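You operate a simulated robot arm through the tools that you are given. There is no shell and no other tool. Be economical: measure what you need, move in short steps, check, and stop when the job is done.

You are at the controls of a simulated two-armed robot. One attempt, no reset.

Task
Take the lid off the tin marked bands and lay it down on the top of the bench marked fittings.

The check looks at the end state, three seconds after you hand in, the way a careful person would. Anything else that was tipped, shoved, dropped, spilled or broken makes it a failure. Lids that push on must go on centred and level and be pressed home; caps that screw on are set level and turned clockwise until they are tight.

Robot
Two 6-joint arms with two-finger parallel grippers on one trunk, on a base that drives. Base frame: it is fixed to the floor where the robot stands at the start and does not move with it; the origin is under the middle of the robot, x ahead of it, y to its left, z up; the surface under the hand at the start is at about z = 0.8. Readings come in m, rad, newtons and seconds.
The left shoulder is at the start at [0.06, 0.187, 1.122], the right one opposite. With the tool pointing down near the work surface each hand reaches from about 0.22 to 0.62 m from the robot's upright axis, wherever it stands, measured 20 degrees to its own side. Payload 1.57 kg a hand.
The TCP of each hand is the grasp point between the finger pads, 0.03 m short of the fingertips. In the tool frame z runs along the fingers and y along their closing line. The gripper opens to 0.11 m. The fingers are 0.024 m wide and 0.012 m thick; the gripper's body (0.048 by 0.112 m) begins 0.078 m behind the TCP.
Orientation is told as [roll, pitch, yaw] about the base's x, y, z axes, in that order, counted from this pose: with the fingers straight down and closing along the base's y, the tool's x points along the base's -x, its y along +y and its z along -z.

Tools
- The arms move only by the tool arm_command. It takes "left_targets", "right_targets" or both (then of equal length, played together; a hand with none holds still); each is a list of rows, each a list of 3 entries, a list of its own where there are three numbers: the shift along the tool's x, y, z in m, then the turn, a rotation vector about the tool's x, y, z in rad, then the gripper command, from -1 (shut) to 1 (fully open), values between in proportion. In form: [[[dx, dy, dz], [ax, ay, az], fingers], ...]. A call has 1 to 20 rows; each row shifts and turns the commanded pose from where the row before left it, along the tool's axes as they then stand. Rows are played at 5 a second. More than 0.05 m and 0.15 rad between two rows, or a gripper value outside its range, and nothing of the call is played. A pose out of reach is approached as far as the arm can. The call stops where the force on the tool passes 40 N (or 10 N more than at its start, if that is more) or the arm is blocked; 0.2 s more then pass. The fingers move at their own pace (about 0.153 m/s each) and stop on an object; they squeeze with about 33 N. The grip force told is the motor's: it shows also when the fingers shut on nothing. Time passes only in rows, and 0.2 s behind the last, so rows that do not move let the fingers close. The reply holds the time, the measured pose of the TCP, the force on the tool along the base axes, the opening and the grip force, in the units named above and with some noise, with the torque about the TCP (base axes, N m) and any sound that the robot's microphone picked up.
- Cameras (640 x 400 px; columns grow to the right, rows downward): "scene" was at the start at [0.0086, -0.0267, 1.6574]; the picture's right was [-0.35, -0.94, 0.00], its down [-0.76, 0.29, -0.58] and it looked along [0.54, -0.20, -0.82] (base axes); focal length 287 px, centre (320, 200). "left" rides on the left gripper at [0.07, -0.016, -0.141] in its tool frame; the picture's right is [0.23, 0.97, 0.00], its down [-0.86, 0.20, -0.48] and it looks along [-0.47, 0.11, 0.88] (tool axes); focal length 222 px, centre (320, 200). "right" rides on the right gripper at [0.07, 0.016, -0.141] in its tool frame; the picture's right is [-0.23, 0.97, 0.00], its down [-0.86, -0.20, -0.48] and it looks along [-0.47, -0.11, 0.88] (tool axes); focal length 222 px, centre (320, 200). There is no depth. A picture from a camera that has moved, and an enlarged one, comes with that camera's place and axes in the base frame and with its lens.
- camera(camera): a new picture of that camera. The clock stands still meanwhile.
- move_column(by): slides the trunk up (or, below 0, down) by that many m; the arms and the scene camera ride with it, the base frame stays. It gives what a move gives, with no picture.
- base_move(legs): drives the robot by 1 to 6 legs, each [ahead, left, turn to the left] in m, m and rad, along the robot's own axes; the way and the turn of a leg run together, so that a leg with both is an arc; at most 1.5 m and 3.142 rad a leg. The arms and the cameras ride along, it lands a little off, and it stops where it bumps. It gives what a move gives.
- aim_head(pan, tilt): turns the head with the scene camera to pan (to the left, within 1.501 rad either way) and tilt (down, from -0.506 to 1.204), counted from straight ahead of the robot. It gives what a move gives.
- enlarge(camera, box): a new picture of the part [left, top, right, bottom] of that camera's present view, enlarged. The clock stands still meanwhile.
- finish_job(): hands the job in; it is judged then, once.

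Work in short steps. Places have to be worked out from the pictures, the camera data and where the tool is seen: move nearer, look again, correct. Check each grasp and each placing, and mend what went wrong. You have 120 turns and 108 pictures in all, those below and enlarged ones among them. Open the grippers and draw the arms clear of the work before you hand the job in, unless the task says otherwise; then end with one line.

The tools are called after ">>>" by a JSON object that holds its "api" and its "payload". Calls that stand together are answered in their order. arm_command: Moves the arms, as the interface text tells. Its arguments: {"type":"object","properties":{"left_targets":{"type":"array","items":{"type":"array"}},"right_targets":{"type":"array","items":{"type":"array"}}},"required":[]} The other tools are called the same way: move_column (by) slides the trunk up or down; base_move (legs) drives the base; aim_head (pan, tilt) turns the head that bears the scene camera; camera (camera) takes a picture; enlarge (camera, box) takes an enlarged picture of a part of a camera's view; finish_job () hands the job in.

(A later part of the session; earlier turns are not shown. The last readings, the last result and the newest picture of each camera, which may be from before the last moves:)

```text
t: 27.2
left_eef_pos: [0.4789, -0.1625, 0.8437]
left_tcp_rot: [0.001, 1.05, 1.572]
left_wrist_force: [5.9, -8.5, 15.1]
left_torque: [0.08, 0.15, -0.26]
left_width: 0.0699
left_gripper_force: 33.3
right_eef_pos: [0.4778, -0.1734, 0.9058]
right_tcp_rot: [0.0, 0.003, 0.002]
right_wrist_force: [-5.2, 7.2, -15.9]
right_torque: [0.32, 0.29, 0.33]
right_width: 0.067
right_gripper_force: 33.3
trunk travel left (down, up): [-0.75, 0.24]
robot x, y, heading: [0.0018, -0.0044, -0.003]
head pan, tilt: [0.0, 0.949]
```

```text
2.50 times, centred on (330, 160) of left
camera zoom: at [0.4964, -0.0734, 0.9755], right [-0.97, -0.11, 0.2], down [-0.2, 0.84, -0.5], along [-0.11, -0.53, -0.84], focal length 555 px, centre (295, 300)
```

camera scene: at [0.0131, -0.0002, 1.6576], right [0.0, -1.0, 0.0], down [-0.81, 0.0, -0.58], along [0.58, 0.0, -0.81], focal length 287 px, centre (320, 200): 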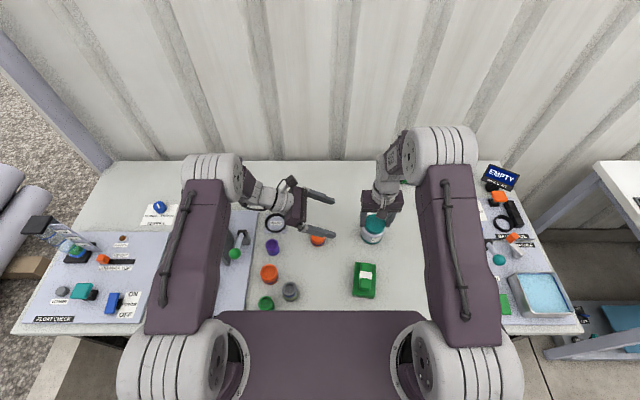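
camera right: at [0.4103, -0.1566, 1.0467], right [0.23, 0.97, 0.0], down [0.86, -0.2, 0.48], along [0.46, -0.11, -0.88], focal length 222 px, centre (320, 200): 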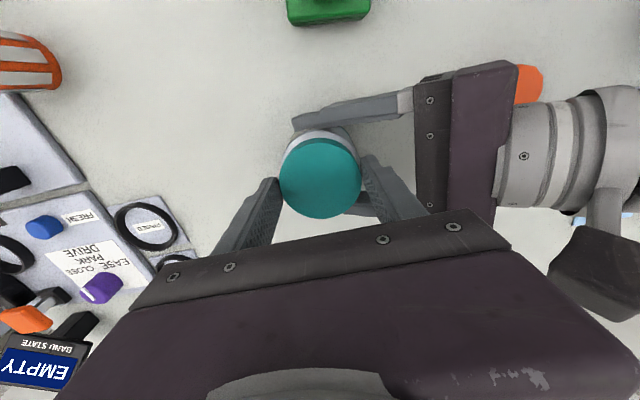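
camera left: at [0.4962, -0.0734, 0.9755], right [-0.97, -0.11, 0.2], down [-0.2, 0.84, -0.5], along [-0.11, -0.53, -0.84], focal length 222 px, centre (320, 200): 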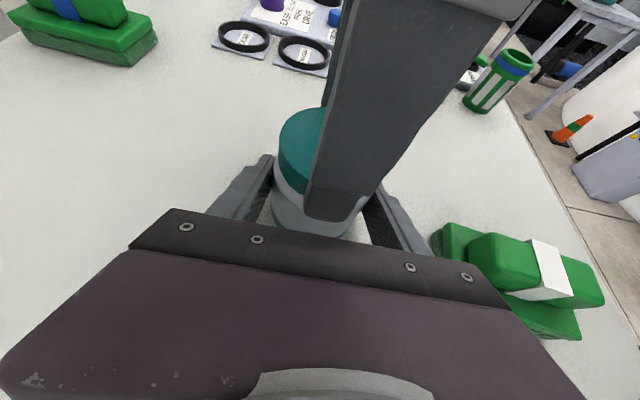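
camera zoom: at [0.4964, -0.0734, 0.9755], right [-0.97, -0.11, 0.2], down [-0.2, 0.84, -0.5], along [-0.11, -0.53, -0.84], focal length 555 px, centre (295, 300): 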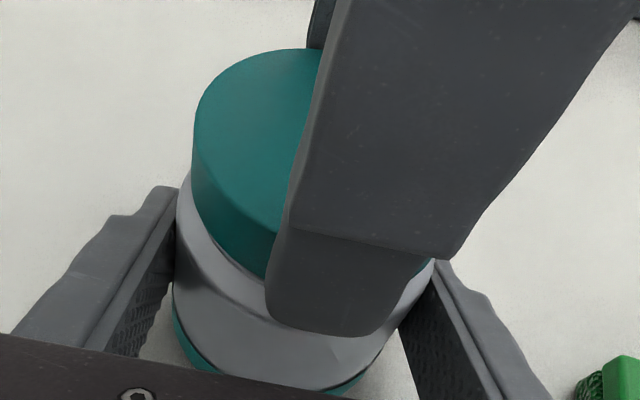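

Force dropped, the lid stays fixed in the right hand. I need to see whether lid parted or the tin slid in the left grip.

>>> {"api": "enlarge", "payload": {"camera": "scene", "box": [350, 200, 390, 250]}}

>>> {"api": "enlarge", "payload": {"camera": "right", "box": [260, 90, 420, 230]}}

```text
8.00 times, centred on (370, 225) of scene
camera zoom: at [0.0137, -0.0011, 1.6576], right [0.0, -1.0, 0.0], down [-0.81, 0.0, -0.58], along [0.58, 0.0, -0.81], focal length 2297 px, centre (-80, 0)
```

zoom: 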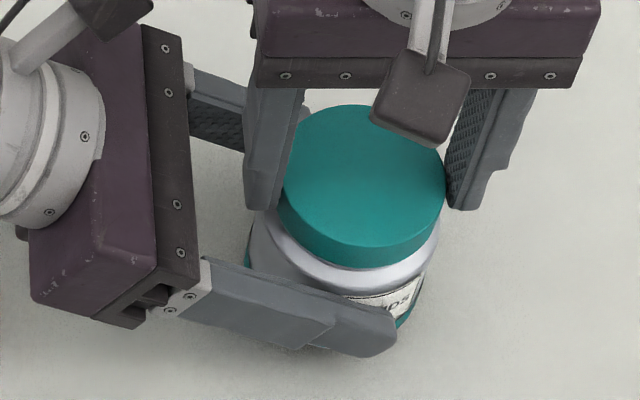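

```text
2.86 times, centred on (340, 160) of right
camera zoom: at [0.4103, -0.1566, 1.0467], right [0.23, 0.97, 0.0], down [0.86, -0.2, 0.48], along [0.46, -0.11, -0.88], focal length 635 px, centre (263, 314)
```

zoom: 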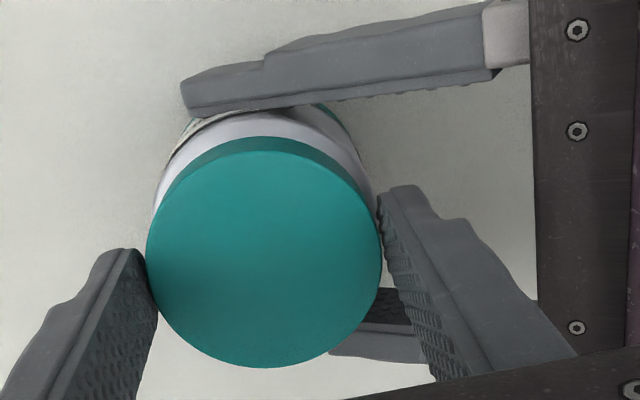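

The tin slid up in the left grip with its lid still on. I lower it back 8 mm, then try a counter-clockwise twist with the readings watched.

>>> {"api": "arm_command", "payload": {"right_targets": [[[0, 0, 0.002], [0, 0, 0], -1], [[0, 0, 0.002], [0, 0, 0], -1], [[0, 0, 0.002], [0, 0, 0], -1], [[0, 0, 0.002], [0, 0, 0], -1], [[0, 0, 0], [0, 0, 0], -1]]}}

>>> {"api": "enlarge", "payload": {"camera": "scene", "box": [350, 200, 390, 250]}}

```text
t: 28.4
left_eef_pos: [0.4787, -0.1588, 0.8408]
left_tcp_rot: [0.001, 1.043, 1.572]
left_wrist_force: [9.6, 12.7, -24.9]
left_torque: [0.22, 0.09, -0.09]
left_width: 0.0688
left_gripper_force: 32.9
right_eef_pos: [0.4805, -0.1738, 0.8994]
right_tcp_rot: [0.0, -0.004, -0.002]
right_wrist_force: [-10.2, -11.9, 26.3]
right_torque: [-0.66, 0.51, 0.17]
right_width: 0.0652
right_gripper_force: 33.3
trunk travel left (down, up): [-0.75, 0.24]
robot x, y, heading: [0.0011, -0.0016, -0.001]
head pan, tilt: [0.0, 0.949]
```

```text
8.00 times, centred on (370, 225) of scene
camera zoom: at [0.0131, -0.0009, 1.6577], right [0.0, -1.0, 0.0], down [-0.81, 0.0, -0.58], along [0.58, 0.0, -0.81], focal length 2297 px, centre (-80, 0)
```

zoom: 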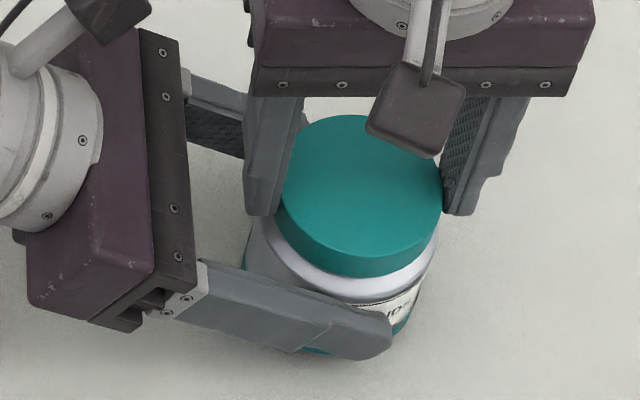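

Both hands are fighting, and the tin is a little askew. I open the left gripper to relax the tin and see where it sits.

>>> {"api": "arm_command", "payload": {"left_targets": [[[0, 0, 0], [0, 0, 0], 0.45], [[0, 0, 0], [0, 0, 0], 0.6], [[0, 0, 0], [0, 0, 0], 0.6]]}}

>>> {"api": "enlarge", "payload": {"camera": "scene", "box": [350, 200, 390, 250]}}

>>> {"api": "enlarge", "payload": {"camera": "right", "box": [260, 90, 420, 230]}}

```text
t: 29.2
left_eef_pos: [0.48, -0.1614, 0.8443]
left_tcp_rot: [0.0, 1.051, 1.568]
left_wrist_force: [-0.1, -0.8, 0.3]
left_torque: [0.02, -0.01, 0.02]
left_width: 0.088
left_gripper_force: 0.1
right_eef_pos: [0.4796, -0.1708, 0.8977]
right_tcp_rot: [0.001, -0.002, 0.0]
right_wrist_force: [2.2, 0.3, 9.2]
right_torque: [-0.21, -0.35, 0.07]
right_width: 0.0654
right_gripper_force: 32.9
trunk travel left (down, up): [-0.75, 0.24]
robot x, y, heading: [0.003, 0.0025, 0.003]
head pan, tilt: [0.0, 0.949]
```

```text
8.00 times, centred on (370, 225) of scene
camera zoom: at [0.0131, -0.0003, 1.6577], right [0.0, -1.0, 0.0], down [-0.81, 0.0, -0.58], along [0.58, 0.0, -0.81], focal length 2297 px, centre (-80, 0)
```

zoom: 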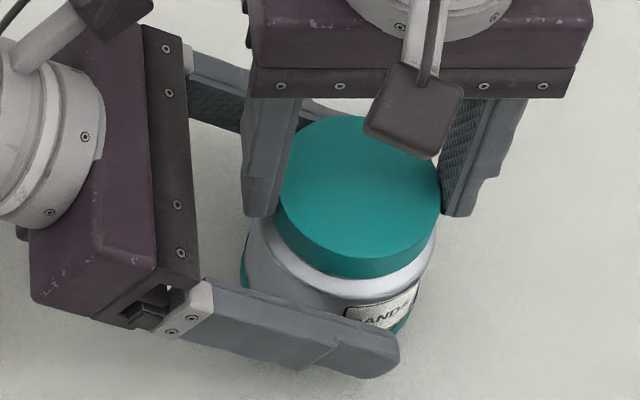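

```text
2.86 times, centred on (340, 160) of right
camera zoom: at [0.4105, -0.1555, 1.0391], right [0.23, 0.97, 0.0], down [0.85, -0.2, 0.48], along [0.47, -0.11, -0.88], focal length 635 px, centre (263, 314)
```

zoom: 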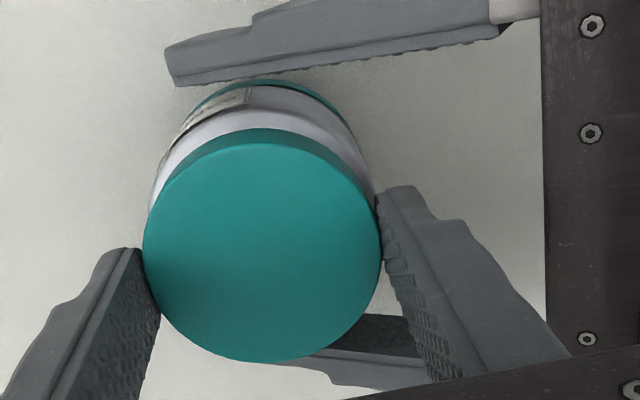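

The tin is slightly tilted in the right grip. I open the right gripper a little so the tin settles flat.

>>> {"api": "arm_command", "payload": {"right_targets": [[[0, 0, 0], [0, 0, 0], 0.35], [[0, 0, 0], [0, 0, 0], 0.5], [[0, 0, 0], [0, 0, 0], 0.5]]}}

>>> {"api": "enlarge", "payload": {"camera": "scene", "box": [350, 200, 390, 250]}}

>>> {"api": "enlarge", "payload": {"camera": "right", "box": [260, 90, 420, 230]}}

```text
t: 30.0
left_eef_pos: [0.4793, -0.1612, 0.8437]
left_tcp_rot: [-0.001, 1.051, 1.568]
left_wrist_force: [0.1, -0.4, 0.3]
left_torque: [-0.01, 0.01, -0.01]
left_width: 0.088
left_gripper_force: 0.1
right_eef_pos: [0.4797, -0.1732, 0.8987]
right_tcp_rot: [0.0, 0.0, 0.001]
right_wrist_force: [0.7, 0.1, -0.4]
right_torque: [-0.01, -0.02, 0.01]
right_width: 0.0824
right_gripper_force: 0.1
trunk travel left (down, up): [-0.75, 0.24]
robot x, y, heading: [-0.0007, 0.0002, 0.001]
head pan, tilt: [0.0, 0.949]
```

```text
8.00 times, centred on (370, 225) of scene
camera zoom: at [0.0136, -0.0012, 1.6576], right [0.0, -1.0, 0.0], down [-0.81, 0.0, -0.58], along [0.58, 0.0, -0.81], focal length 2297 px, centre (-80, 0)
```

zoom: 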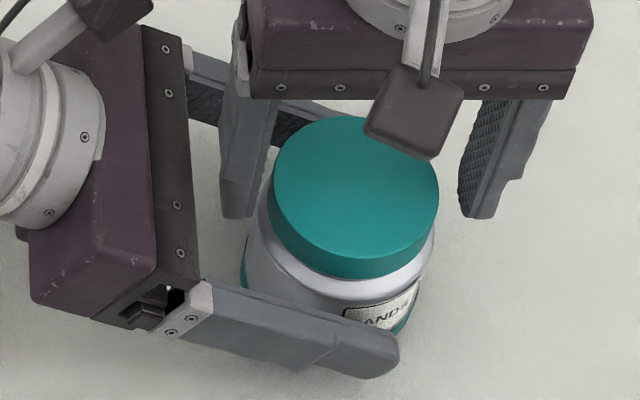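

```text
2.86 times, centred on (340, 160) of right
camera zoom: at [0.4104, -0.1562, 1.0387], right [0.23, 0.97, 0.0], down [0.86, -0.2, 0.48], along [0.47, -0.11, -0.88], focal length 635 px, centre (263, 314)
```

zoom: 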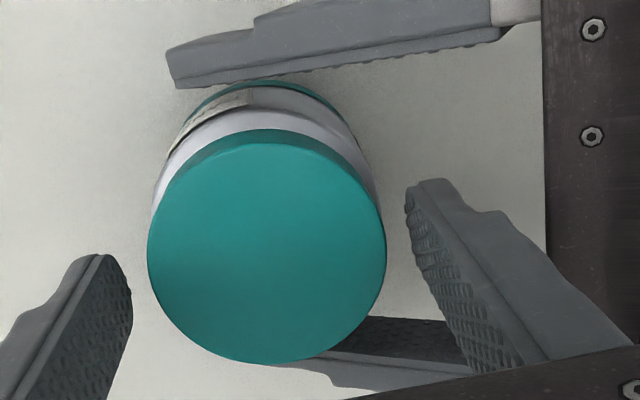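

The tin stands flat again. I regrip: left on the body first, then right on the lid, then a modest counter-clockwise twist.

>>> {"api": "arm_command", "payload": {"left_targets": [[[0, 0, 0], [0, 0, 0], 0.35], [[0, 0, 0], [0, 0, 0], -1], [[0, 0, 0], [0, 0, 0], -1], [[0, 0, 0], [0, 0, 0], -1], [[0, 0, 0], [0, 0, 0], -1], [[0, 0, 0], [0, 0, 0], -1]], "right_targets": [[[0, 0, 0], [0, 0, 0], 0.5], [[0, 0, 0], [0, 0, 0], 0.5], [[0, 0, 0], [0, 0, 0], 0.5], [[0, 0, 0], [0, 0, 0], 0.3], [[0, 0, 0], [0, 0, 0], -1], [[0, 0, 0], [0, 0, 0], -1]]}}

>>> {"api": "arm_command", "payload": {"right_targets": [[[0, 0, 0], [0, 0, -0.05], -1], [[0, 0, 0], [0, 0, -0.05], -1], [[0, 0, 0], [0, 0, -0.05], -1], [[0, 0, 0], [0, 0, 0], -1]]}}

>>> {"api": "enlarge", "payload": {"camera": "right", "box": [260, 90, 420, 230]}}

>>> {"api": "enlarge", "payload": {"camera": "scene", "box": [350, 200, 390, 250]}}

```text
t: 31.4
left_eef_pos: [0.4803, -0.1623, 0.8429]
left_tcp_rot: [0.0, 1.052, 1.569]
left_wrist_force: [2.1, -12.9, -0.9]
left_torque: [0.34, 0.08, 0.03]
left_width: 0.0685
left_gripper_force: 33.1
right_eef_pos: [0.4793, -0.17, 0.898]
right_tcp_rot: [0.0, -0.001, 0.0]
right_wrist_force: [-2.3, 13.5, 1.9]
right_torque: [0.41, 0.02, 0.04]
right_width: 0.065
right_gripper_force: 33.2
trunk travel left (down, up): [-0.75, 0.24]
robot x, y, heading: [0.0014, 0.0015, 0.006]
head pan, tilt: [0.0, 0.949]
```

```text
t: 32.4
left_eef_pos: [0.4799, -0.1605, 0.8446]
left_tcp_rot: [-0.002, 1.052, 1.568]
left_wrist_force: [5.8, -25.3, -2.8]
left_torque: [0.37, 0.21, 0.08]
left_width: 0.0683
left_gripper_force: 33.1
right_eef_pos: [0.4796, -0.1723, 0.8974]
right_tcp_rot: [-0.001, 0.002, 0.151]
right_wrist_force: [-6.0, 26.2, 2.8]
right_torque: [1.08, 0.13, 0.02]
right_width: 0.0654
right_gripper_force: 33.0
trunk travel left (down, up): [-0.75, 0.24]
robot x, y, heading: [0.0014, -0.0027, 0.001]
head pan, tilt: [0.0, 0.949]
```

```text
2.86 times, centred on (340, 160) of right
camera zoom: at [0.4091, -0.1666, 1.0388], right [0.08, 1.0, 0.0], down [0.88, -0.07, 0.48], along [0.48, -0.04, -0.88], focal length 635 px, centre (263, 314)
```

zoom: 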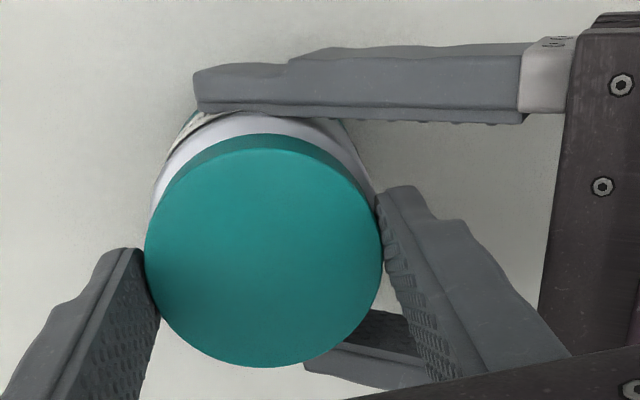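

```text
8.00 times, centred on (370, 225) of scene
camera zoom: at [0.0137, -0.0011, 1.6576], right [0.0, -1.0, 0.0], down [-0.81, 0.0, -0.58], along [0.58, 0.0, -0.81], focal length 2297 px, centre (-80, 0)
```

zoom: 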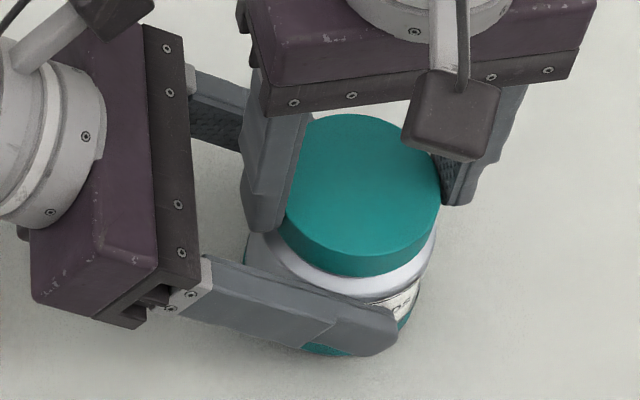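

Torque about the vertical stays near zero after 0.15 rad, though there is a 26 N sideways fight. I relieve it by moving the right hand +3 mm in y, then twist further.

>>> {"api": "arm_command", "payload": {"right_targets": [[[0, 0.0015, 0], [0, 0, 0], -1], [[0, 0.0015, 0], [0, 0, 0], -1], [[0, 0, 0], [0, 0, 0], -1]]}}

>>> {"api": "arm_command", "payload": {"right_targets": [[[0, 0, 0], [0, 0, -0.08], -1], [[0, 0, 0], [0, 0, -0.08], -1], [[0, 0, 0], [0, 0, -0.08], -1], [[0, 0, 0], [0, 0, -0.08], -1], [[0, 0, 0], [0, 0, 0], -1]]}}

>>> {"api": "enlarge", "payload": {"camera": "scene", "box": [350, 200, 390, 250]}}

```text
t: 33.2
left_eef_pos: [0.4801, -0.1607, 0.8439]
left_tcp_rot: [-0.002, 1.051, 1.571]
left_wrist_force: [0.0, 7.0, 7.9]
left_torque: [-0.77, -0.24, 0.04]
left_width: 0.0683
left_gripper_force: 33.5
right_eef_pos: [0.4797, -0.1714, 0.898]
right_tcp_rot: [0.0, 0.0, 0.15]
right_wrist_force: [0.8, -9.0, -1.8]
right_torque: [-0.07, 0.19, 0.0]
right_width: 0.0654
right_gripper_force: 32.9
trunk travel left (down, up): [-0.75, 0.24]
robot x, y, heading: [0.0029, 0.0026, -0.002]
head pan, tilt: [0.0, 0.949]
```

```text
t: 34.4
left_eef_pos: [0.4792, -0.1604, 0.8444]
left_tcp_rot: [0.0, 1.048, 1.569]
left_wrist_force: [-1.2, 25.4, 9.7]
left_torque: [-0.18, -0.09, -0.05]
left_width: 0.0683
left_gripper_force: 33.2
right_eef_pos: [0.4795, -0.1705, 0.8992]
right_tcp_rot: [-0.002, -0.001, 0.471]
right_wrist_force: [5.6, -27.0, -1.3]
right_torque: [-1.26, -0.34, -0.03]
right_width: 0.0651
right_gripper_force: 33.4
trunk travel left (down, up): [-0.75, 0.24]
robot x, y, heading: [0.0019, 0.0003, 0.003]
head pan, tilt: [0.0, 0.949]
```

```text
8.00 times, centred on (370, 225) of scene
camera zoom: at [0.013, -0.001, 1.6576], right [0.0, -1.0, 0.0], down [-0.81, 0.0, -0.58], along [0.58, 0.0, -0.81], focal length 2297 px, centre (-80, 0)
```

zoom: 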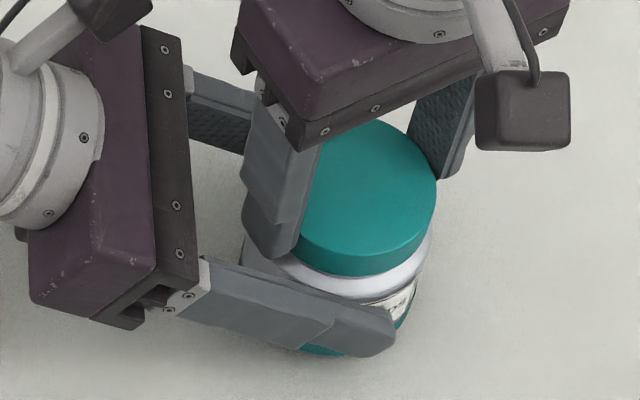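

The lid turns without any vertical torque. I relieve the sideways load and test a pull of 5 mm in this turned state.

>>> {"api": "arm_command", "payload": {"right_targets": [[[0, -0.0015, 0], [0, 0, 0], -1], [[0, 0, 0], [0, 0, 0], -1]]}}

>>> {"api": "arm_command", "payload": {"right_targets": [[[0, 0, -0.0015], [0, 0, 0], -1], [[0, 0, -0.0015], [0, 0, 0], -1], [[0, 0, -0.001], [0, 0, 0], -1], [[0, 0, 0], [0, 0, 0], -1]]}}

>>> {"api": "enlarge", "payload": {"camera": "scene", "box": [350, 200, 390, 250]}}

>>> {"api": "enlarge", "payload": {"camera": "left", "box": [230, 80, 430, 240]}}

```text
t: 35.0
left_eef_pos: [0.48, -0.1615, 0.8422]
left_tcp_rot: [0.001, 1.051, 1.573]
left_wrist_force: [3.3, 13.5, 1.8]
left_torque: [0.08, 0.22, 0.02]
left_width: 0.0681
left_gripper_force: 33.1
right_eef_pos: [0.479, -0.1708, 0.8981]
right_tcp_rot: [0.001, 0.002, 0.47]
right_wrist_force: [-1.2, -11.7, 2.2]
right_torque: [-0.55, -0.17, -0.02]
right_width: 0.0653
right_gripper_force: 33.2
trunk travel left (down, up): [-0.75, 0.24]
robot x, y, heading: [0.0005, 0.0021, -0.004]
head pan, tilt: [0.0, 0.949]
```

```text
t: 36.0
left_eef_pos: [0.4796, -0.1612, 0.8454]
left_tcp_rot: [-0.002, 1.054, 1.565]
left_wrist_force: [-8.0, 8.5, 26.2]
left_torque: [-0.29, -0.14, -0.09]
left_width: 0.0687
left_gripper_force: 32.7
right_eef_pos: [0.4791, -0.1702, 0.9013]
right_tcp_rot: [0.0, 0.0, 0.47]
right_wrist_force: [8.0, -8.7, -27.5]
right_torque: [-0.43, -0.34, 0.01]
right_width: 0.0653
right_gripper_force: 32.8
trunk travel left (down, up): [-0.75, 0.24]
robot x, y, heading: [-0.0004, 0.0007, -0.001]
head pan, tilt: [0.0, 0.949]
```

```text
8.00 times, centred on (370, 225) of scene
camera zoom: at [0.0138, -0.0012, 1.6576], right [0.0, -1.0, 0.0], down [-0.81, 0.0, -0.58], along [0.58, 0.0, -0.81], focal length 2297 px, centre (-80, 0)
```

zoom: 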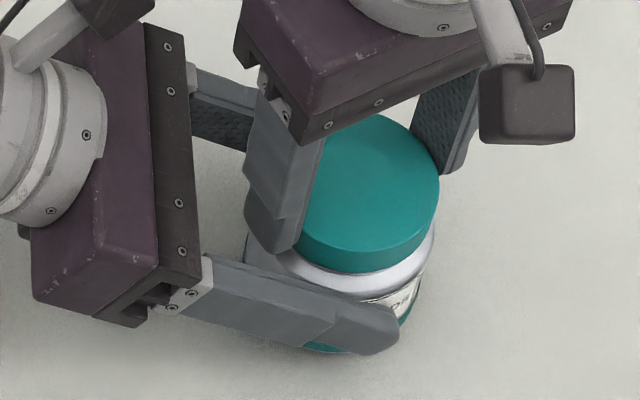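

```text
2.50 times, centred on (330, 160) of left
camera zoom: at [0.4963, -0.0739, 0.9765], right [-0.97, -0.11, 0.2], down [-0.2, 0.84, -0.51], along [-0.11, -0.53, -0.84], focal length 555 px, centre (295, 300)
```

zoom: 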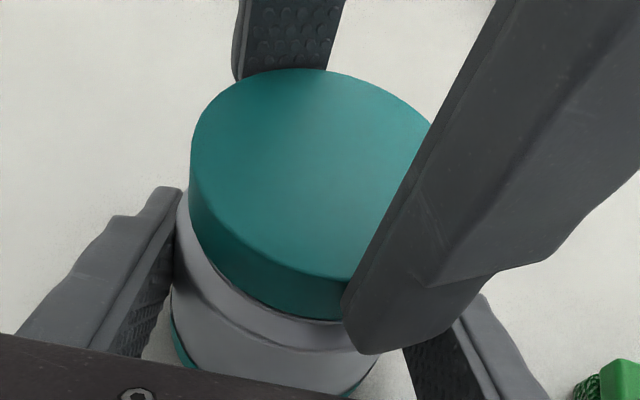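

Still held axially, yet it turns freely and the label stays put — so it is a screw lid. I relax the lift and unscrew counter-clockwise in strokes; first on to about 0.8 rad.

>>> {"api": "arm_command", "payload": {"right_targets": [[[0, 0, 0.002], [0, 0, 0], -1], [[0, 0, 0.0015], [0, 0, 0], -1], [[0, 0, 0], [0, 0, -0.11], -1], [[0, 0, 0], [0, 0, -0.11], -1], [[0, 0, 0], [0, 0, -0.11], -1], [[0, 0, 0], [0, 0, 0], -1]]}}

>>> {"api": "enlarge", "payload": {"camera": "left", "box": [230, 80, 430, 240]}}

```text
t: 37.4
left_eef_pos: [0.4792, -0.1612, 0.8427]
left_tcp_rot: [0.0, 1.05, 1.57]
left_wrist_force: [10.5, -19.6, -11.2]
left_torque: [0.69, 0.06, 0.07]
left_width: 0.0683
left_gripper_force: 32.8
right_eef_pos: [0.4797, -0.1704, 0.8989]
right_tcp_rot: [0.002, -0.001, 0.8]
right_wrist_force: [-10.5, 19.7, 9.8]
right_torque: [0.49, 0.54, -0.01]
right_width: 0.0656
right_gripper_force: 32.4
trunk travel left (down, up): [-0.75, 0.24]
robot x, y, heading: [-0.0027, -0.0015, 0.002]
head pan, tilt: [0.0, 0.949]
```

```text
2.50 times, centred on (330, 160) of left
camera zoom: at [0.4961, -0.0735, 0.9751], right [-0.97, -0.11, 0.2], down [-0.2, 0.84, -0.5], along [-0.11, -0.53, -0.84], focal length 555 px, centre (295, 300)
```

zoom: 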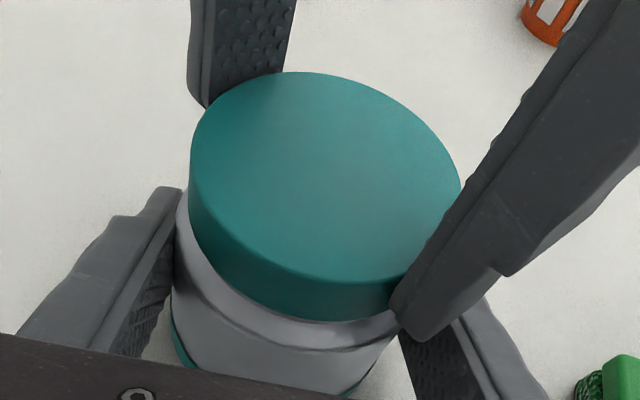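

No obstruction. I open the right hand, wind back to −0.8 rad, and regrip.

>>> {"api": "arm_command", "payload": {"right_targets": [[[0, 0, 0], [0, 0, 0], 0.55], [[0, 0, 0], [0, 0, 0], 0.55], [[0, 0, 0], [0, 0, 0.14], 0.55], [[0, 0, 0], [0, 0, 0.14], 0.55], [[0, 0, 0], [0, 0, 0.14], 0.55], [[0, 0, 0], [0, 0, 0.14], 0.55], [[0, 0, 0], [0, 0, 0.14], 0.55], [[0, 0, 0], [0, 0, 0.14], 0.55], [[0, 0, 0], [0, 0, 0.14], 0.55], [[0, 0, 0], [0, 0, 0.14], 0.55], [[0, 0, 0], [0, 0, 0.14], 0.55], [[0, 0, 0], [0, 0, 0.14], 0.55], [[0, 0, 0], [0, 0, 0.14], 0.55], [[0, 0, 0], [0, 0, 0.06], 0.55], [[0, 0, 0], [0, 0, 0], 0.55], [[0, 0, 0], [0, 0, 0], -1], [[0, 0, 0], [0, 0, 0], -1], [[0, 0, 0], [0, 0, 0], -1]]}}

>>> {"api": "enlarge", "payload": {"camera": "scene", "box": [340, 190, 400, 250]}}

```text
t: 40.4
left_eef_pos: [0.4841, -0.1607, 0.8445]
left_tcp_rot: [-0.012, 1.05, 1.568]
left_wrist_force: [4.7, 0.0, -3.2]
left_torque: [0.01, 0.19, -0.11]
left_width: 0.0685
left_gripper_force: 33.5
right_eef_pos: [0.474, -0.1693, 0.8963]
right_tcp_rot: [-0.015, 0.014, -0.757]
right_wrist_force: [-5.4, -0.1, 1.9]
right_torque: [-0.01, 0.06, 0.15]
right_width: 0.0821
right_gripper_force: 0.0
trunk travel left (down, up): [-0.75, 0.24]
robot x, y, heading: [0.0017, 0.0004, 0.003]
head pan, tilt: [0.0, 0.949]
stopped in row 14 (left hand): the force on the tool passed its limit at 44 N (the readings are from after the stop); the commanded pose is now the measured one
```

```text
6.67 times, centred on (370, 220) of scene
camera zoom: at [0.0137, -0.0011, 1.6576], right [0.0, -1.0, 0.0], down [-0.81, 0.0, -0.58], along [0.58, 0.0, -0.81], focal length 1914 px, centre (-13, 67)
```

zoom: 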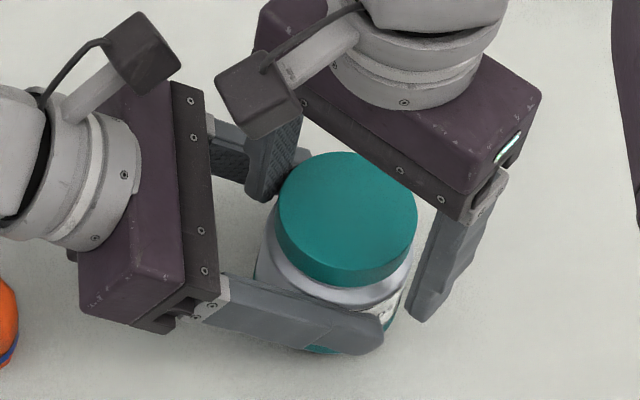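

The open right finger brushed the left far finger at −0.76 rad. I back off to −0.6, correct the small tilt and recentre both hands (tin shifted ~4 mm with the left hand).

>>> {"api": "arm_command", "payload": {"right_targets": [[[0, 0, -0.0017], [-0.0205, 0, -0.14], 0.5], [[-0.003, 0.001, 0], [0, 0, -0.02], 0.5], [[-0.003, 0.001, 0], [0, 0, 0], 0.5], [[0, 0, 0], [0, 0, 0], 0.5]], "left_targets": [[[0, 0, 0], [0, 0, 0], -1], [[0, 0.002, 0], [0, 0, 0], -1], [[0, 0.002, 0], [0, 0, 0], -1], [[0, 0, 0], [0, 0, 0], -1]]}}

>>> {"api": "enlarge", "payload": {"camera": "scene", "box": [340, 190, 400, 250]}}

>>> {"api": "enlarge", "payload": {"camera": "right", "box": [220, 70, 460, 230]}}

```text
t: 41.4
left_eef_pos: [0.4809, -0.1624, 0.8463]
left_tcp_rot: [-0.016, 1.052, 1.566]
left_wrist_force: [25.9, -8.8, -7.2]
left_torque: [0.1, 0.94, -1.01]
left_width: 0.0687
left_gripper_force: 33.4
right_eef_pos: [0.4773, -0.1712, 0.8974]
right_tcp_rot: [0.006, 0.019, -0.596]
right_wrist_force: [-25.3, 9.4, 5.9]
right_torque: [0.39, 0.37, 1.18]
right_width: 0.0764
right_gripper_force: 0.1
trunk travel left (down, up): [-0.75, 0.24]
robot x, y, heading: [0.0017, -0.001, -0.002]
head pan, tilt: [0.0, 0.949]
```

```text
6.67 times, centred on (370, 220) of scene
camera zoom: at [0.0136, -0.0011, 1.6576], right [0.0, -1.0, 0.0], down [-0.81, 0.0, -0.58], along [0.58, 0.0, -0.81], focal length 1914 px, centre (-13, 67)
```

zoom: 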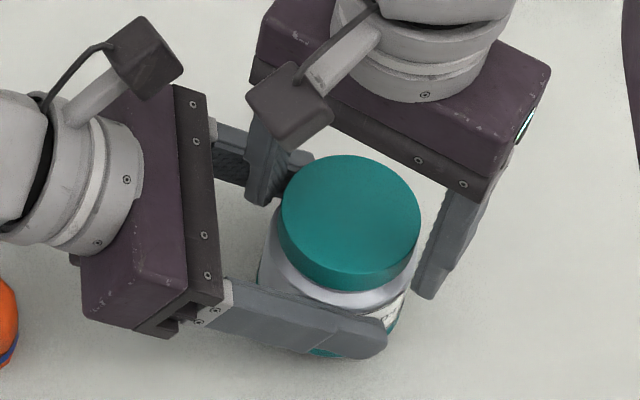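

```text
2.50 times, centred on (340, 150) of right
camera zoom: at [0.432, -0.1206, 1.0398], right [0.73, 0.68, 0.0], down [0.6, -0.65, 0.46], along [0.31, -0.34, -0.89], focal length 555 px, centre (270, 325)
```

zoom: 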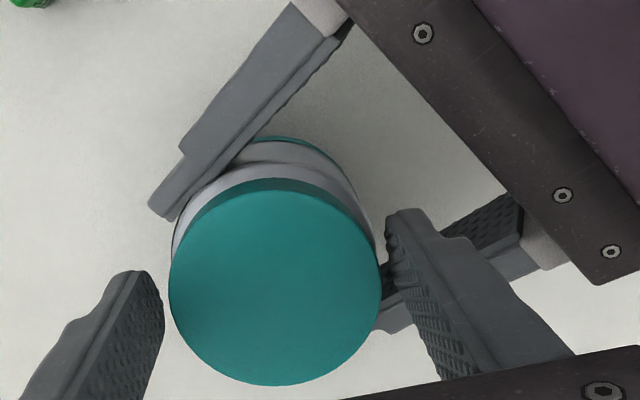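

Still rubbing the left far finger. I turn to −0.4 rad where there is room, and straighten the tilt.

>>> {"api": "arm_command", "payload": {"right_targets": [[[0, 0, -0.001], [-0.003, -0.01, -0.1], 0.5], [[-0.001, 0, 0], [-0.003, -0.009, -0.1], 0.5], [[0, 0, 0], [0, 0, 0], 0.5]]}}

>>> {"api": "enlarge", "payload": {"camera": "right", "box": [220, 70, 460, 230]}}

```text
t: 42.1
left_eef_pos: [0.4784, -0.1616, 0.8436]
left_tcp_rot: [-0.008, 1.05, 1.57]
left_wrist_force: [9.8, 4.6, -2.0]
left_torque: [-0.12, 0.27, -0.2]
left_width: 0.0681
left_gripper_force: 32.4
right_eef_pos: [0.4815, -0.1705, 0.8984]
right_tcp_rot: [0.018, -0.011, -0.395]
right_wrist_force: [-10.3, -4.4, 2.1]
right_torque: [-0.11, 0.24, 0.29]
right_width: 0.0758
right_gripper_force: 0.1
trunk travel left (down, up): [-0.75, 0.24]
robot x, y, heading: [-0.0008, 0.0028, -0.002]
head pan, tilt: [0.0, 0.949]
```

```text
2.50 times, centred on (340, 150) of right
camera zoom: at [0.423, -0.1314, 1.0393], right [0.59, 0.81, 0.02], down [0.7, -0.52, 0.48], along [0.4, -0.27, -0.87], focal length 555 px, centre (270, 325)
```

zoom: 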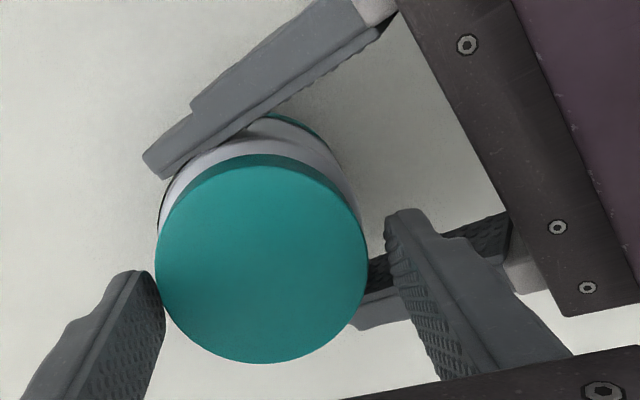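

Still a finger blocked from opening. I rotate to −0.2, level the hand and centre it on the lid.

>>> {"api": "arm_command", "payload": {"right_targets": [[[0, 0, -0.001], [0.01, 0.0015, -0.1], 0.5], [[0, -0.001, 0], [0.011, 0.0015, -0.1], 0.5], [[0, -0.001, 0], [0, 0, 0], 0.5], [[0, 0, 0], [0, 0, 0], 0.5]]}}

>>> {"api": "enlarge", "payload": {"camera": "right", "box": [220, 70, 460, 230]}}

>>> {"api": "enlarge", "payload": {"camera": "left", "box": [230, 80, 430, 240]}}

```text
t: 43.1
left_eef_pos: [0.4782, -0.1612, 0.8455]
left_tcp_rot: [-0.01, 1.05, 1.569]
left_wrist_force: [0.2, -0.3, -1.2]
left_torque: [0.0, -0.02, -0.02]
left_width: 0.0684
left_gripper_force: 33.0
right_eef_pos: [0.4815, -0.1739, 0.9011]
right_tcp_rot: [-0.005, -0.009, -0.198]
right_wrist_force: [0.5, 0.0, -0.1]
right_torque: [-0.01, 0.02, 0.0]
right_width: 0.0824
right_gripper_force: 0.0
trunk travel left (down, up): [-0.75, 0.24]
robot x, y, heading: [-0.0018, 0.0012, 0.003]
head pan, tilt: [0.0, 0.949]
```

```text
2.50 times, centred on (340, 150) of right
camera zoom: at [0.4163, -0.143, 1.0406], right [0.41, 0.91, 0.0], down [0.8, -0.36, 0.49], along [0.44, -0.2, -0.87], focal length 555 px, centre (270, 325)
```

zoom: 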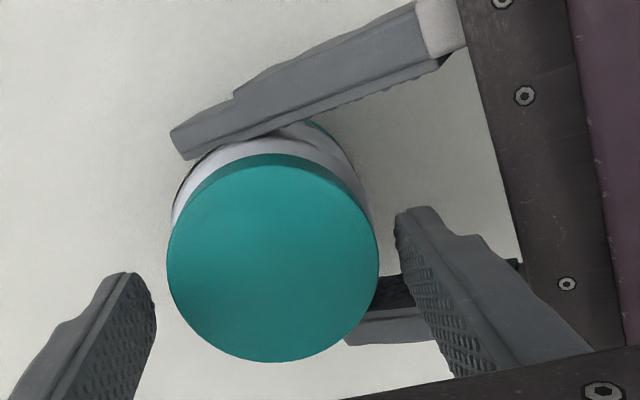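

```text
2.50 times, centred on (330, 160) of left
camera zoom: at [0.494, -0.0742, 0.9771], right [-0.97, -0.12, 0.19], down [-0.2, 0.84, -0.51], along [-0.1, -0.53, -0.84], focal length 555 px, centre (295, 300)
```

zoom: 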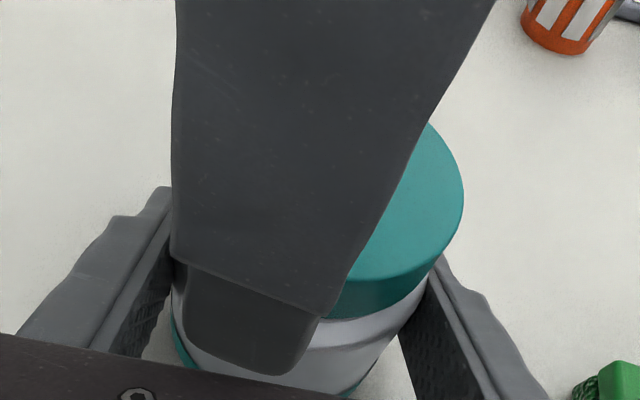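

Free and centred. I regrip the left hand 6 mm lower for finger clearance, and level the right hand.

>>> {"api": "arm_command", "payload": {"left_targets": [[[0, 0, 0], [0, 0, 0], 0.5], [[-0.0026, 0, 0.0015], [0, 0, 0], 0.5], [[-0.0026, 0, 0.0015], [0, 0, 0], 0.5], [[0, 0, 0], [0, 0, 0], 0.3], [[0, 0, 0], [0, 0, 0], -1], [[0, 0, 0], [0, 0, 0], -1]], "right_targets": [[[0, 0, 0], [0, 0, 0], 0.5], [[0, 0, 0], [-0.003, 0.01, 0], 0.5], [[0, 0, 0], [0, 0, 0], 0.45], [[0, 0, 0], [0, 0, 0], 0.4], [[0, 0, 0], [0, 0, 0], 0.36], [[0, 0, 0], [0, 0, 0], 0.36]]}}

>>> {"api": "enlarge", "payload": {"camera": "right", "box": [220, 70, 460, 230]}}

>>> {"api": "enlarge", "payload": {"camera": "scene", "box": [340, 190, 400, 250]}}

```text
t: 44.5
left_eef_pos: [0.4784, -0.163, 0.8392]
left_tcp_rot: [-0.011, 1.052, 1.566]
left_wrist_force: [-0.9, 0.6, 0.3]
left_torque: [0.01, 0.05, -0.02]
left_width: 0.0682
left_gripper_force: 32.7
right_eef_pos: [0.4805, -0.1734, 0.9007]
right_tcp_rot: [-0.001, 0.002, -0.197]
right_wrist_force: [0.4, 0.7, -0.2]
right_torque: [0.0, -0.02, 0.02]
right_width: 0.0746
right_gripper_force: 0.1
trunk travel left (down, up): [-0.75, 0.24]
robot x, y, heading: [0.0008, 0.0017, 0.006]
head pan, tilt: [0.0, 0.949]
```

```text
2.50 times, centred on (340, 150) of right
camera zoom: at [0.4171, -0.1439, 1.0417], right [0.41, 0.91, 0.0], down [0.8, -0.36, 0.48], along [0.43, -0.2, -0.88], focal length 555 px, centre (270, 325)
```

zoom: 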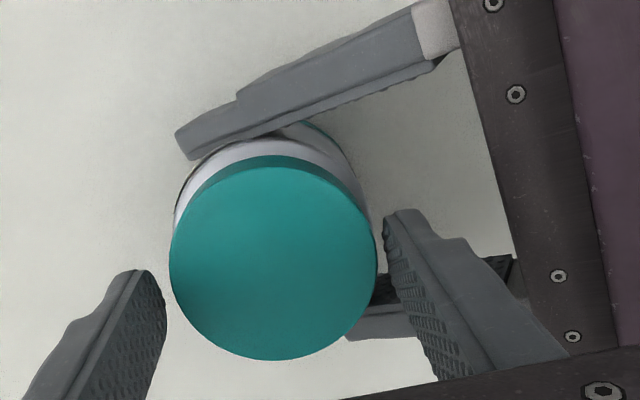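

```text
6.67 times, centred on (370, 220) of scene
camera zoom: at [0.0135, -0.001, 1.6576], right [0.0, -1.0, 0.0], down [-0.81, 0.0, -0.58], along [0.58, 0.0, -0.81], focal length 1914 px, centre (-13, 67)
```

zoom: 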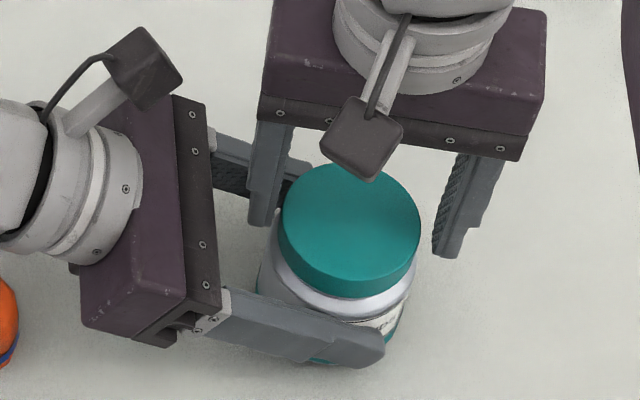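

Tin is level and free of side load. Grip the lid and turn counter-clockwise about 1.1 rad.

>>> {"api": "arm_command", "payload": {"right_targets": [[[0, 0, 0], [0, 0, 0], -1], [[0, 0, 0], [0, 0, 0], -1], [[0, 0, 0], [0, 0, -0.12], -1], [[0, 0, 0], [0, 0, -0.12], -1], [[0, 0, 0], [0, 0, -0.12], -1], [[0, 0, 0], [0, 0, -0.12], -1], [[0, 0, 0], [0, 0, -0.12], -1], [[0, 0, 0], [0, 0, -0.12], -1], [[0, 0, 0], [0, 0, -0.12], -1], [[0, 0, 0], [0, 0, -0.12], -1], [[0, 0, 0], [0, 0, -0.12], -1], [[0, 0, 0], [0, 0, 0], -1]]}}

>>> {"api": "enlarge", "payload": {"camera": "left", "box": [230, 80, 430, 240]}}

>>> {"api": "enlarge", "payload": {"camera": "scene", "box": [340, 190, 400, 250]}}

```text
t: 47.1
left_eef_pos: [0.4785, -0.1619, 0.839]
left_tcp_rot: [-0.013, 1.053, 1.563]
left_wrist_force: [-2.4, -25.3, 1.0]
left_torque: [0.42, 0.08, -0.03]
left_width: 0.0682
left_gripper_force: 33.1
right_eef_pos: [0.4807, -0.1738, 0.9017]
right_tcp_rot: [0.0, 0.002, 0.886]
right_wrist_force: [1.7, 25.3, 7.4]
right_torque: [0.91, -0.12, 0.0]
right_width: 0.069
right_gripper_force: 32.9
trunk travel left (down, up): [-0.75, 0.24]
robot x, y, heading: [-0.0013, 0.0006, -0.006]
head pan, tilt: [0.0, 0.949]
```

```text
2.50 times, centred on (330, 160) of left
camera zoom: at [0.4936, -0.0739, 0.9721], right [-0.97, -0.12, 0.19], down [-0.2, 0.84, -0.51], along [-0.1, -0.53, -0.84], focal length 555 px, centre (295, 300)
```

zoom: 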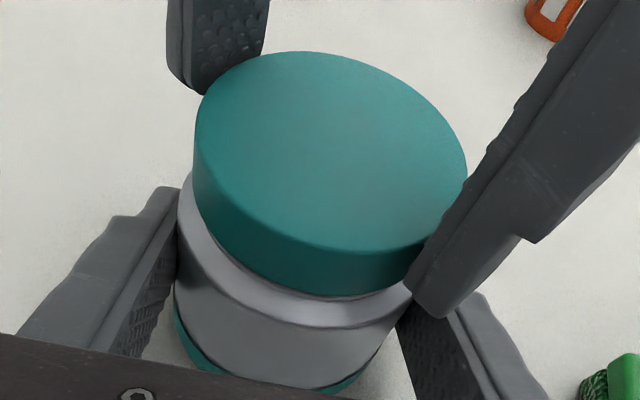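

```text
6.67 times, centred on (370, 220) of scene
camera zoom: at [0.0123, -0.0004, 1.6577], right [0.0, -1.0, 0.0], down [-0.81, 0.0, -0.58], along [0.58, 0.0, -0.81], focal length 1914 px, centre (-13, 67)
```

zoom: 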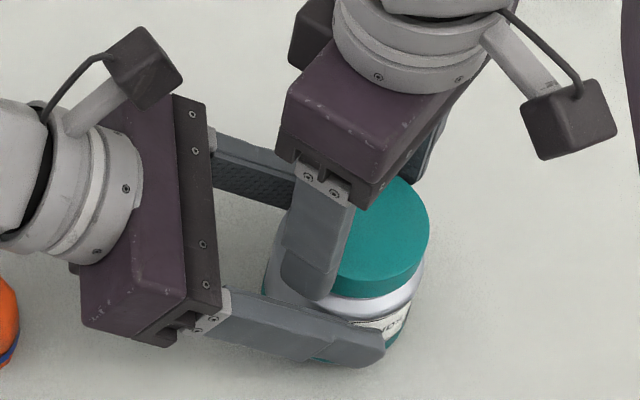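

No visible rise yet after ~0.3 turn. I do another stroke: open slightly, wind back to −0.35, regrip.

>>> {"api": "arm_command", "payload": {"right_targets": [[[0, 0, 0], [0, 0, 0], 0.4], [[0, 0, 0], [0, 0, 0], 0.4], [[0, 0, 0], [0, 0, 0.14], 0.4], [[0, 0, 0], [0, 0, 0.14], 0.4], [[0, 0, 0], [0, 0, 0.14], 0.4], [[0, 0, 0], [0, 0, 0.14], 0.4], [[0, 0, 0], [0, 0, 0.14], 0.4], [[0, 0, 0], [0, 0, 0.14], 0.4], [[0, 0, 0], [0, 0, 0.14], 0.4], [[0, 0, 0], [0, 0, 0.14], 0.4], [[0, 0, 0], [0, 0, 0.1], 0.4], [[0, 0, 0], [0, 0, 0], 0.4]]}}

>>> {"api": "enlarge", "payload": {"camera": "right", "box": [220, 70, 460, 230]}}

>>> {"api": "enlarge", "payload": {"camera": "scene", "box": [340, 190, 400, 250]}}

```text
t: 49.8
left_eef_pos: [0.4789, -0.1622, 0.8393]
left_tcp_rot: [-0.011, 1.052, 1.566]
left_wrist_force: [3.5, 1.3, 9.9]
left_torque: [-0.34, -0.01, 0.09]
left_width: 0.0682
left_gripper_force: 32.5
right_eef_pos: [0.481, -0.1733, 0.9008]
right_tcp_rot: [-0.004, 0.001, -0.338]
right_wrist_force: [0.1, 0.9, -0.5]
right_torque: [0.02, 0.02, -0.02]
right_width: 0.0768
right_gripper_force: 0.1
trunk travel left (down, up): [-0.75, 0.24]
robot x, y, heading: [-0.0018, 0.0046, -0.002]
head pan, tilt: [0.0, 0.949]
```

```text
2.50 times, centred on (340, 150) of right
camera zoom: at [0.4212, -0.1345, 1.0419], right [0.54, 0.84, 0.0], down [0.74, -0.47, 0.48], along [0.4, -0.26, -0.88], focal length 555 px, centre (270, 325)
```

zoom: 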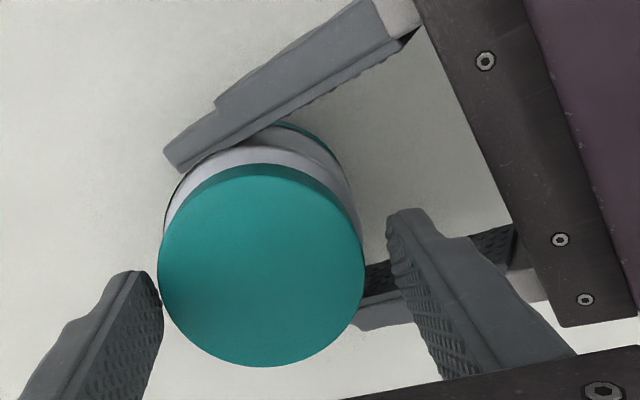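

```text
6.67 times, centred on (370, 220) of scene
camera zoom: at [0.0127, -0.0002, 1.6577], right [0.0, -1.0, 0.0], down [-0.81, 0.0, -0.58], along [0.58, 0.0, -0.81], focal length 1914 px, centre (-13, 67)
```

zoom: 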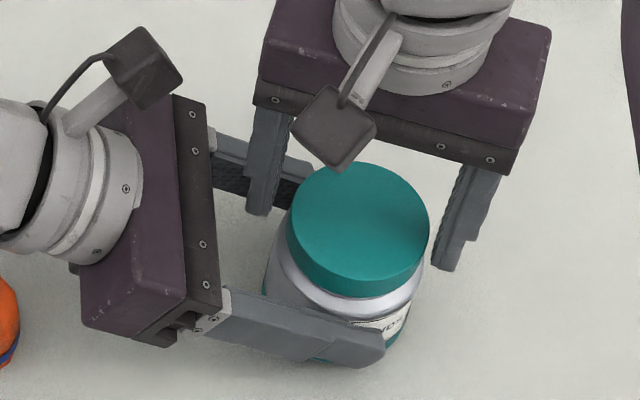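

The tin leans slightly in the two-point left grip. I let the left hand release and regrip so it stands upright, then check.

>>> {"api": "arm_command", "payload": {"left_targets": [[[0, 0, 0], [0, 0, 0], 0.45], [[0, 0, 0], [0, 0, 0], 0.45], [[0, 0, 0], [0, 0, 0], 0.45], [[0, 0, 0], [0, 0, 0], 0.25], [[0, 0, 0], [0, 0, 0], -1], [[0, 0, 0], [0, 0, 0], -1]]}}

>>> {"api": "enlarge", "payload": {"camera": "right", "box": [220, 70, 460, 230]}}

>>> {"api": "enlarge", "payload": {"camera": "scene", "box": [340, 190, 400, 250]}}

```text
t: 51.1
left_eef_pos: [0.4795, -0.1628, 0.8396]
left_tcp_rot: [-0.009, 1.049, 1.567]
left_wrist_force: [-0.5, 0.5, -0.1]
left_torque: [0.02, -0.01, -0.01]
left_width: 0.0683
left_gripper_force: 33.2
right_eef_pos: [0.4814, -0.1746, 0.9001]
right_tcp_rot: [-0.003, 0.001, -0.339]
right_wrist_force: [0.3, 0.0, 0.1]
right_torque: [-0.02, 0.0, 0.01]
right_width: 0.077
right_gripper_force: 0.0
trunk travel left (down, up): [-0.75, 0.24]
robot x, y, heading: [0.0039, 0.0023, 0.001]
head pan, tilt: [0.0, 0.949]
```

```text
2.50 times, centred on (340, 150) of right
camera zoom: at [0.4217, -0.1351, 1.0414], right [0.54, 0.84, 0.0], down [0.74, -0.47, 0.48], along [0.4, -0.26, -0.88], focal length 555 px, centre (270, 325)
```

zoom: 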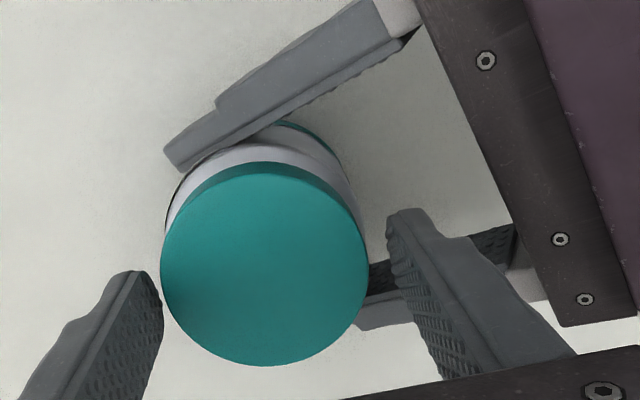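

```text
6.67 times, centred on (370, 220) of scene
camera zoom: at [0.0137, -0.0011, 1.6576], right [0.0, -1.0, 0.0], down [-0.81, 0.0, -0.58], along [0.58, 0.0, -0.81], focal length 1914 px, centre (-13, 67)
```

zoom: 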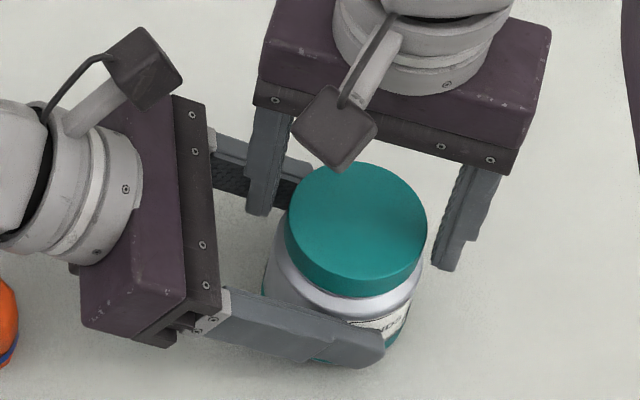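

Upright again. Shift the right hand 3 mm to centre, grip, and read; then twist and read.

>>> {"api": "arm_command", "payload": {"right_targets": [[[0, -0.003, 0], [0, 0, 0], 0.4], [[0, 0, 0], [0, 0, 0], 0.2], [[0, 0, 0], [0, 0, 0], -1], [[0, 0, 0], [0, 0, 0], -1]]}}

>>> {"api": "arm_command", "payload": {"right_targets": [[[0, 0, 0], [0, 0, -0.1], -1], [[0, 0, 0], [0, 0, -0.1], -1]]}}

>>> {"api": "arm_command", "payload": {"right_targets": [[[0, 0, 0], [0, 0, -0.1], -1], [[0, 0, 0], [0, 0, -0.1], -1]]}}

>>> {"api": "arm_command", "payload": {"right_targets": [[[0, 0, 0], [0, 0, -0.1], -1], [[0, 0, 0], [0, 0, -0.1], -1], [[0, 0, 0], [0, 0, -0.1], -1], [[0, 0, 0], [0, 0, -0.1], -1]]}}

>>> {"api": "enlarge", "payload": {"camera": "scene", "box": [340, 190, 400, 250]}}

```text
t: 52.1
left_eef_pos: [0.4797, -0.1631, 0.8386]
left_tcp_rot: [-0.009, 1.053, 1.566]
left_wrist_force: [-1.2, -18.5, -1.1]
left_torque: [0.48, 0.02, 0.03]
left_width: 0.0685
left_gripper_force: 32.7
right_eef_pos: [0.4805, -0.1765, 0.9009]
right_tcp_rot: [-0.002, 0.001, -0.338]
right_wrist_force: [1.8, 19.0, 1.3]
right_torque: [0.66, -0.08, -0.04]
right_width: 0.0678
right_gripper_force: 33.1
trunk travel left (down, up): [-0.75, 0.24]
robot x, y, heading: [0.0023, 0.0008, 0.002]
head pan, tilt: [0.0, 0.949]
```

```text
t: 52.8
left_eef_pos: [0.4791, -0.1631, 0.8389]
left_tcp_rot: [-0.01, 1.051, 1.567]
left_wrist_force: [-1.9, -25.9, -2.3]
left_torque: [0.31, 0.06, 0.0]
left_width: 0.0684
left_gripper_force: 32.8
right_eef_pos: [0.4806, -0.1758, 0.9012]
right_tcp_rot: [-0.003, 0.002, -0.136]
right_wrist_force: [2.3, 27.4, 1.3]
right_torque: [1.39, -0.2, -0.05]
right_width: 0.0678
right_gripper_force: 33.3
trunk travel left (down, up): [-0.75, 0.24]
robot x, y, heading: [0.0016, 0.0029, -0.001]
head pan, tilt: [0.0, 0.949]
```

```text
t: 53.4
left_eef_pos: [0.4783, -0.1627, 0.8397]
left_tcp_rot: [-0.01, 1.05, 1.565]
left_wrist_force: [-5.2, -24.4, 0.1]
left_torque: [0.61, -0.09, -0.04]
left_width: 0.0685
left_gripper_force: 33.0
right_eef_pos: [0.4801, -0.1758, 0.9001]
right_tcp_rot: [-0.003, 0.0, 0.064]
right_wrist_force: [5.9, 24.5, 2.3]
right_torque: [0.86, -0.15, -0.1]
right_width: 0.067
right_gripper_force: 32.6
trunk travel left (down, up): [-0.75, 0.24]
robot x, y, heading: [0.0018, -0.0037, 0.003]
head pan, tilt: [0.0, 0.949]
```

```text
t: 54.4
left_eef_pos: [0.4794, -0.161, 0.8392]
left_tcp_rot: [-0.011, 1.05, 1.568]
left_wrist_force: [6.6, -18.2, -2.7]
left_torque: [0.36, 0.54, 0.14]
left_width: 0.0681
left_gripper_force: 32.9
right_eef_pos: [0.4788, -0.1764, 0.8999]
right_tcp_rot: [-0.002, 0.004, 0.463]
right_wrist_force: [-6.6, 15.2, 9.4]
right_torque: [0.39, -0.08, -0.02]
right_width: 0.0657
right_gripper_force: 32.9
trunk travel left (down, up): [-0.75, 0.24]
robot x, y, heading: [0.0004, -0.0016, -0.0]
head pan, tilt: [0.0, 0.949]
```

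```text
6.67 times, centred on (370, 220) of scene
camera zoom: at [0.0127, -0.0012, 1.6577], right [0.0, -1.0, 0.0], down [-0.81, 0.0, -0.58], along [0.58, 0.0, -0.81], focal length 1914 px, centre (-13, 67)
```

zoom: 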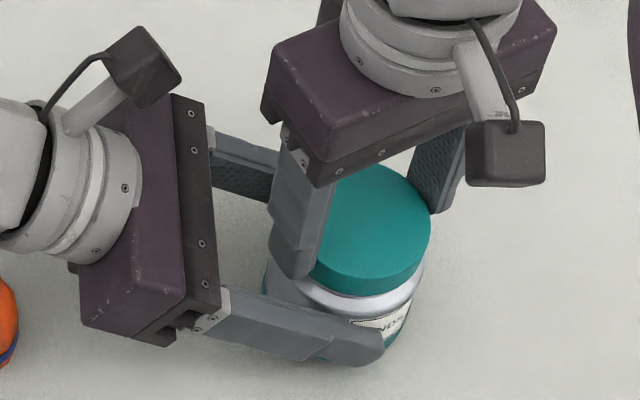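

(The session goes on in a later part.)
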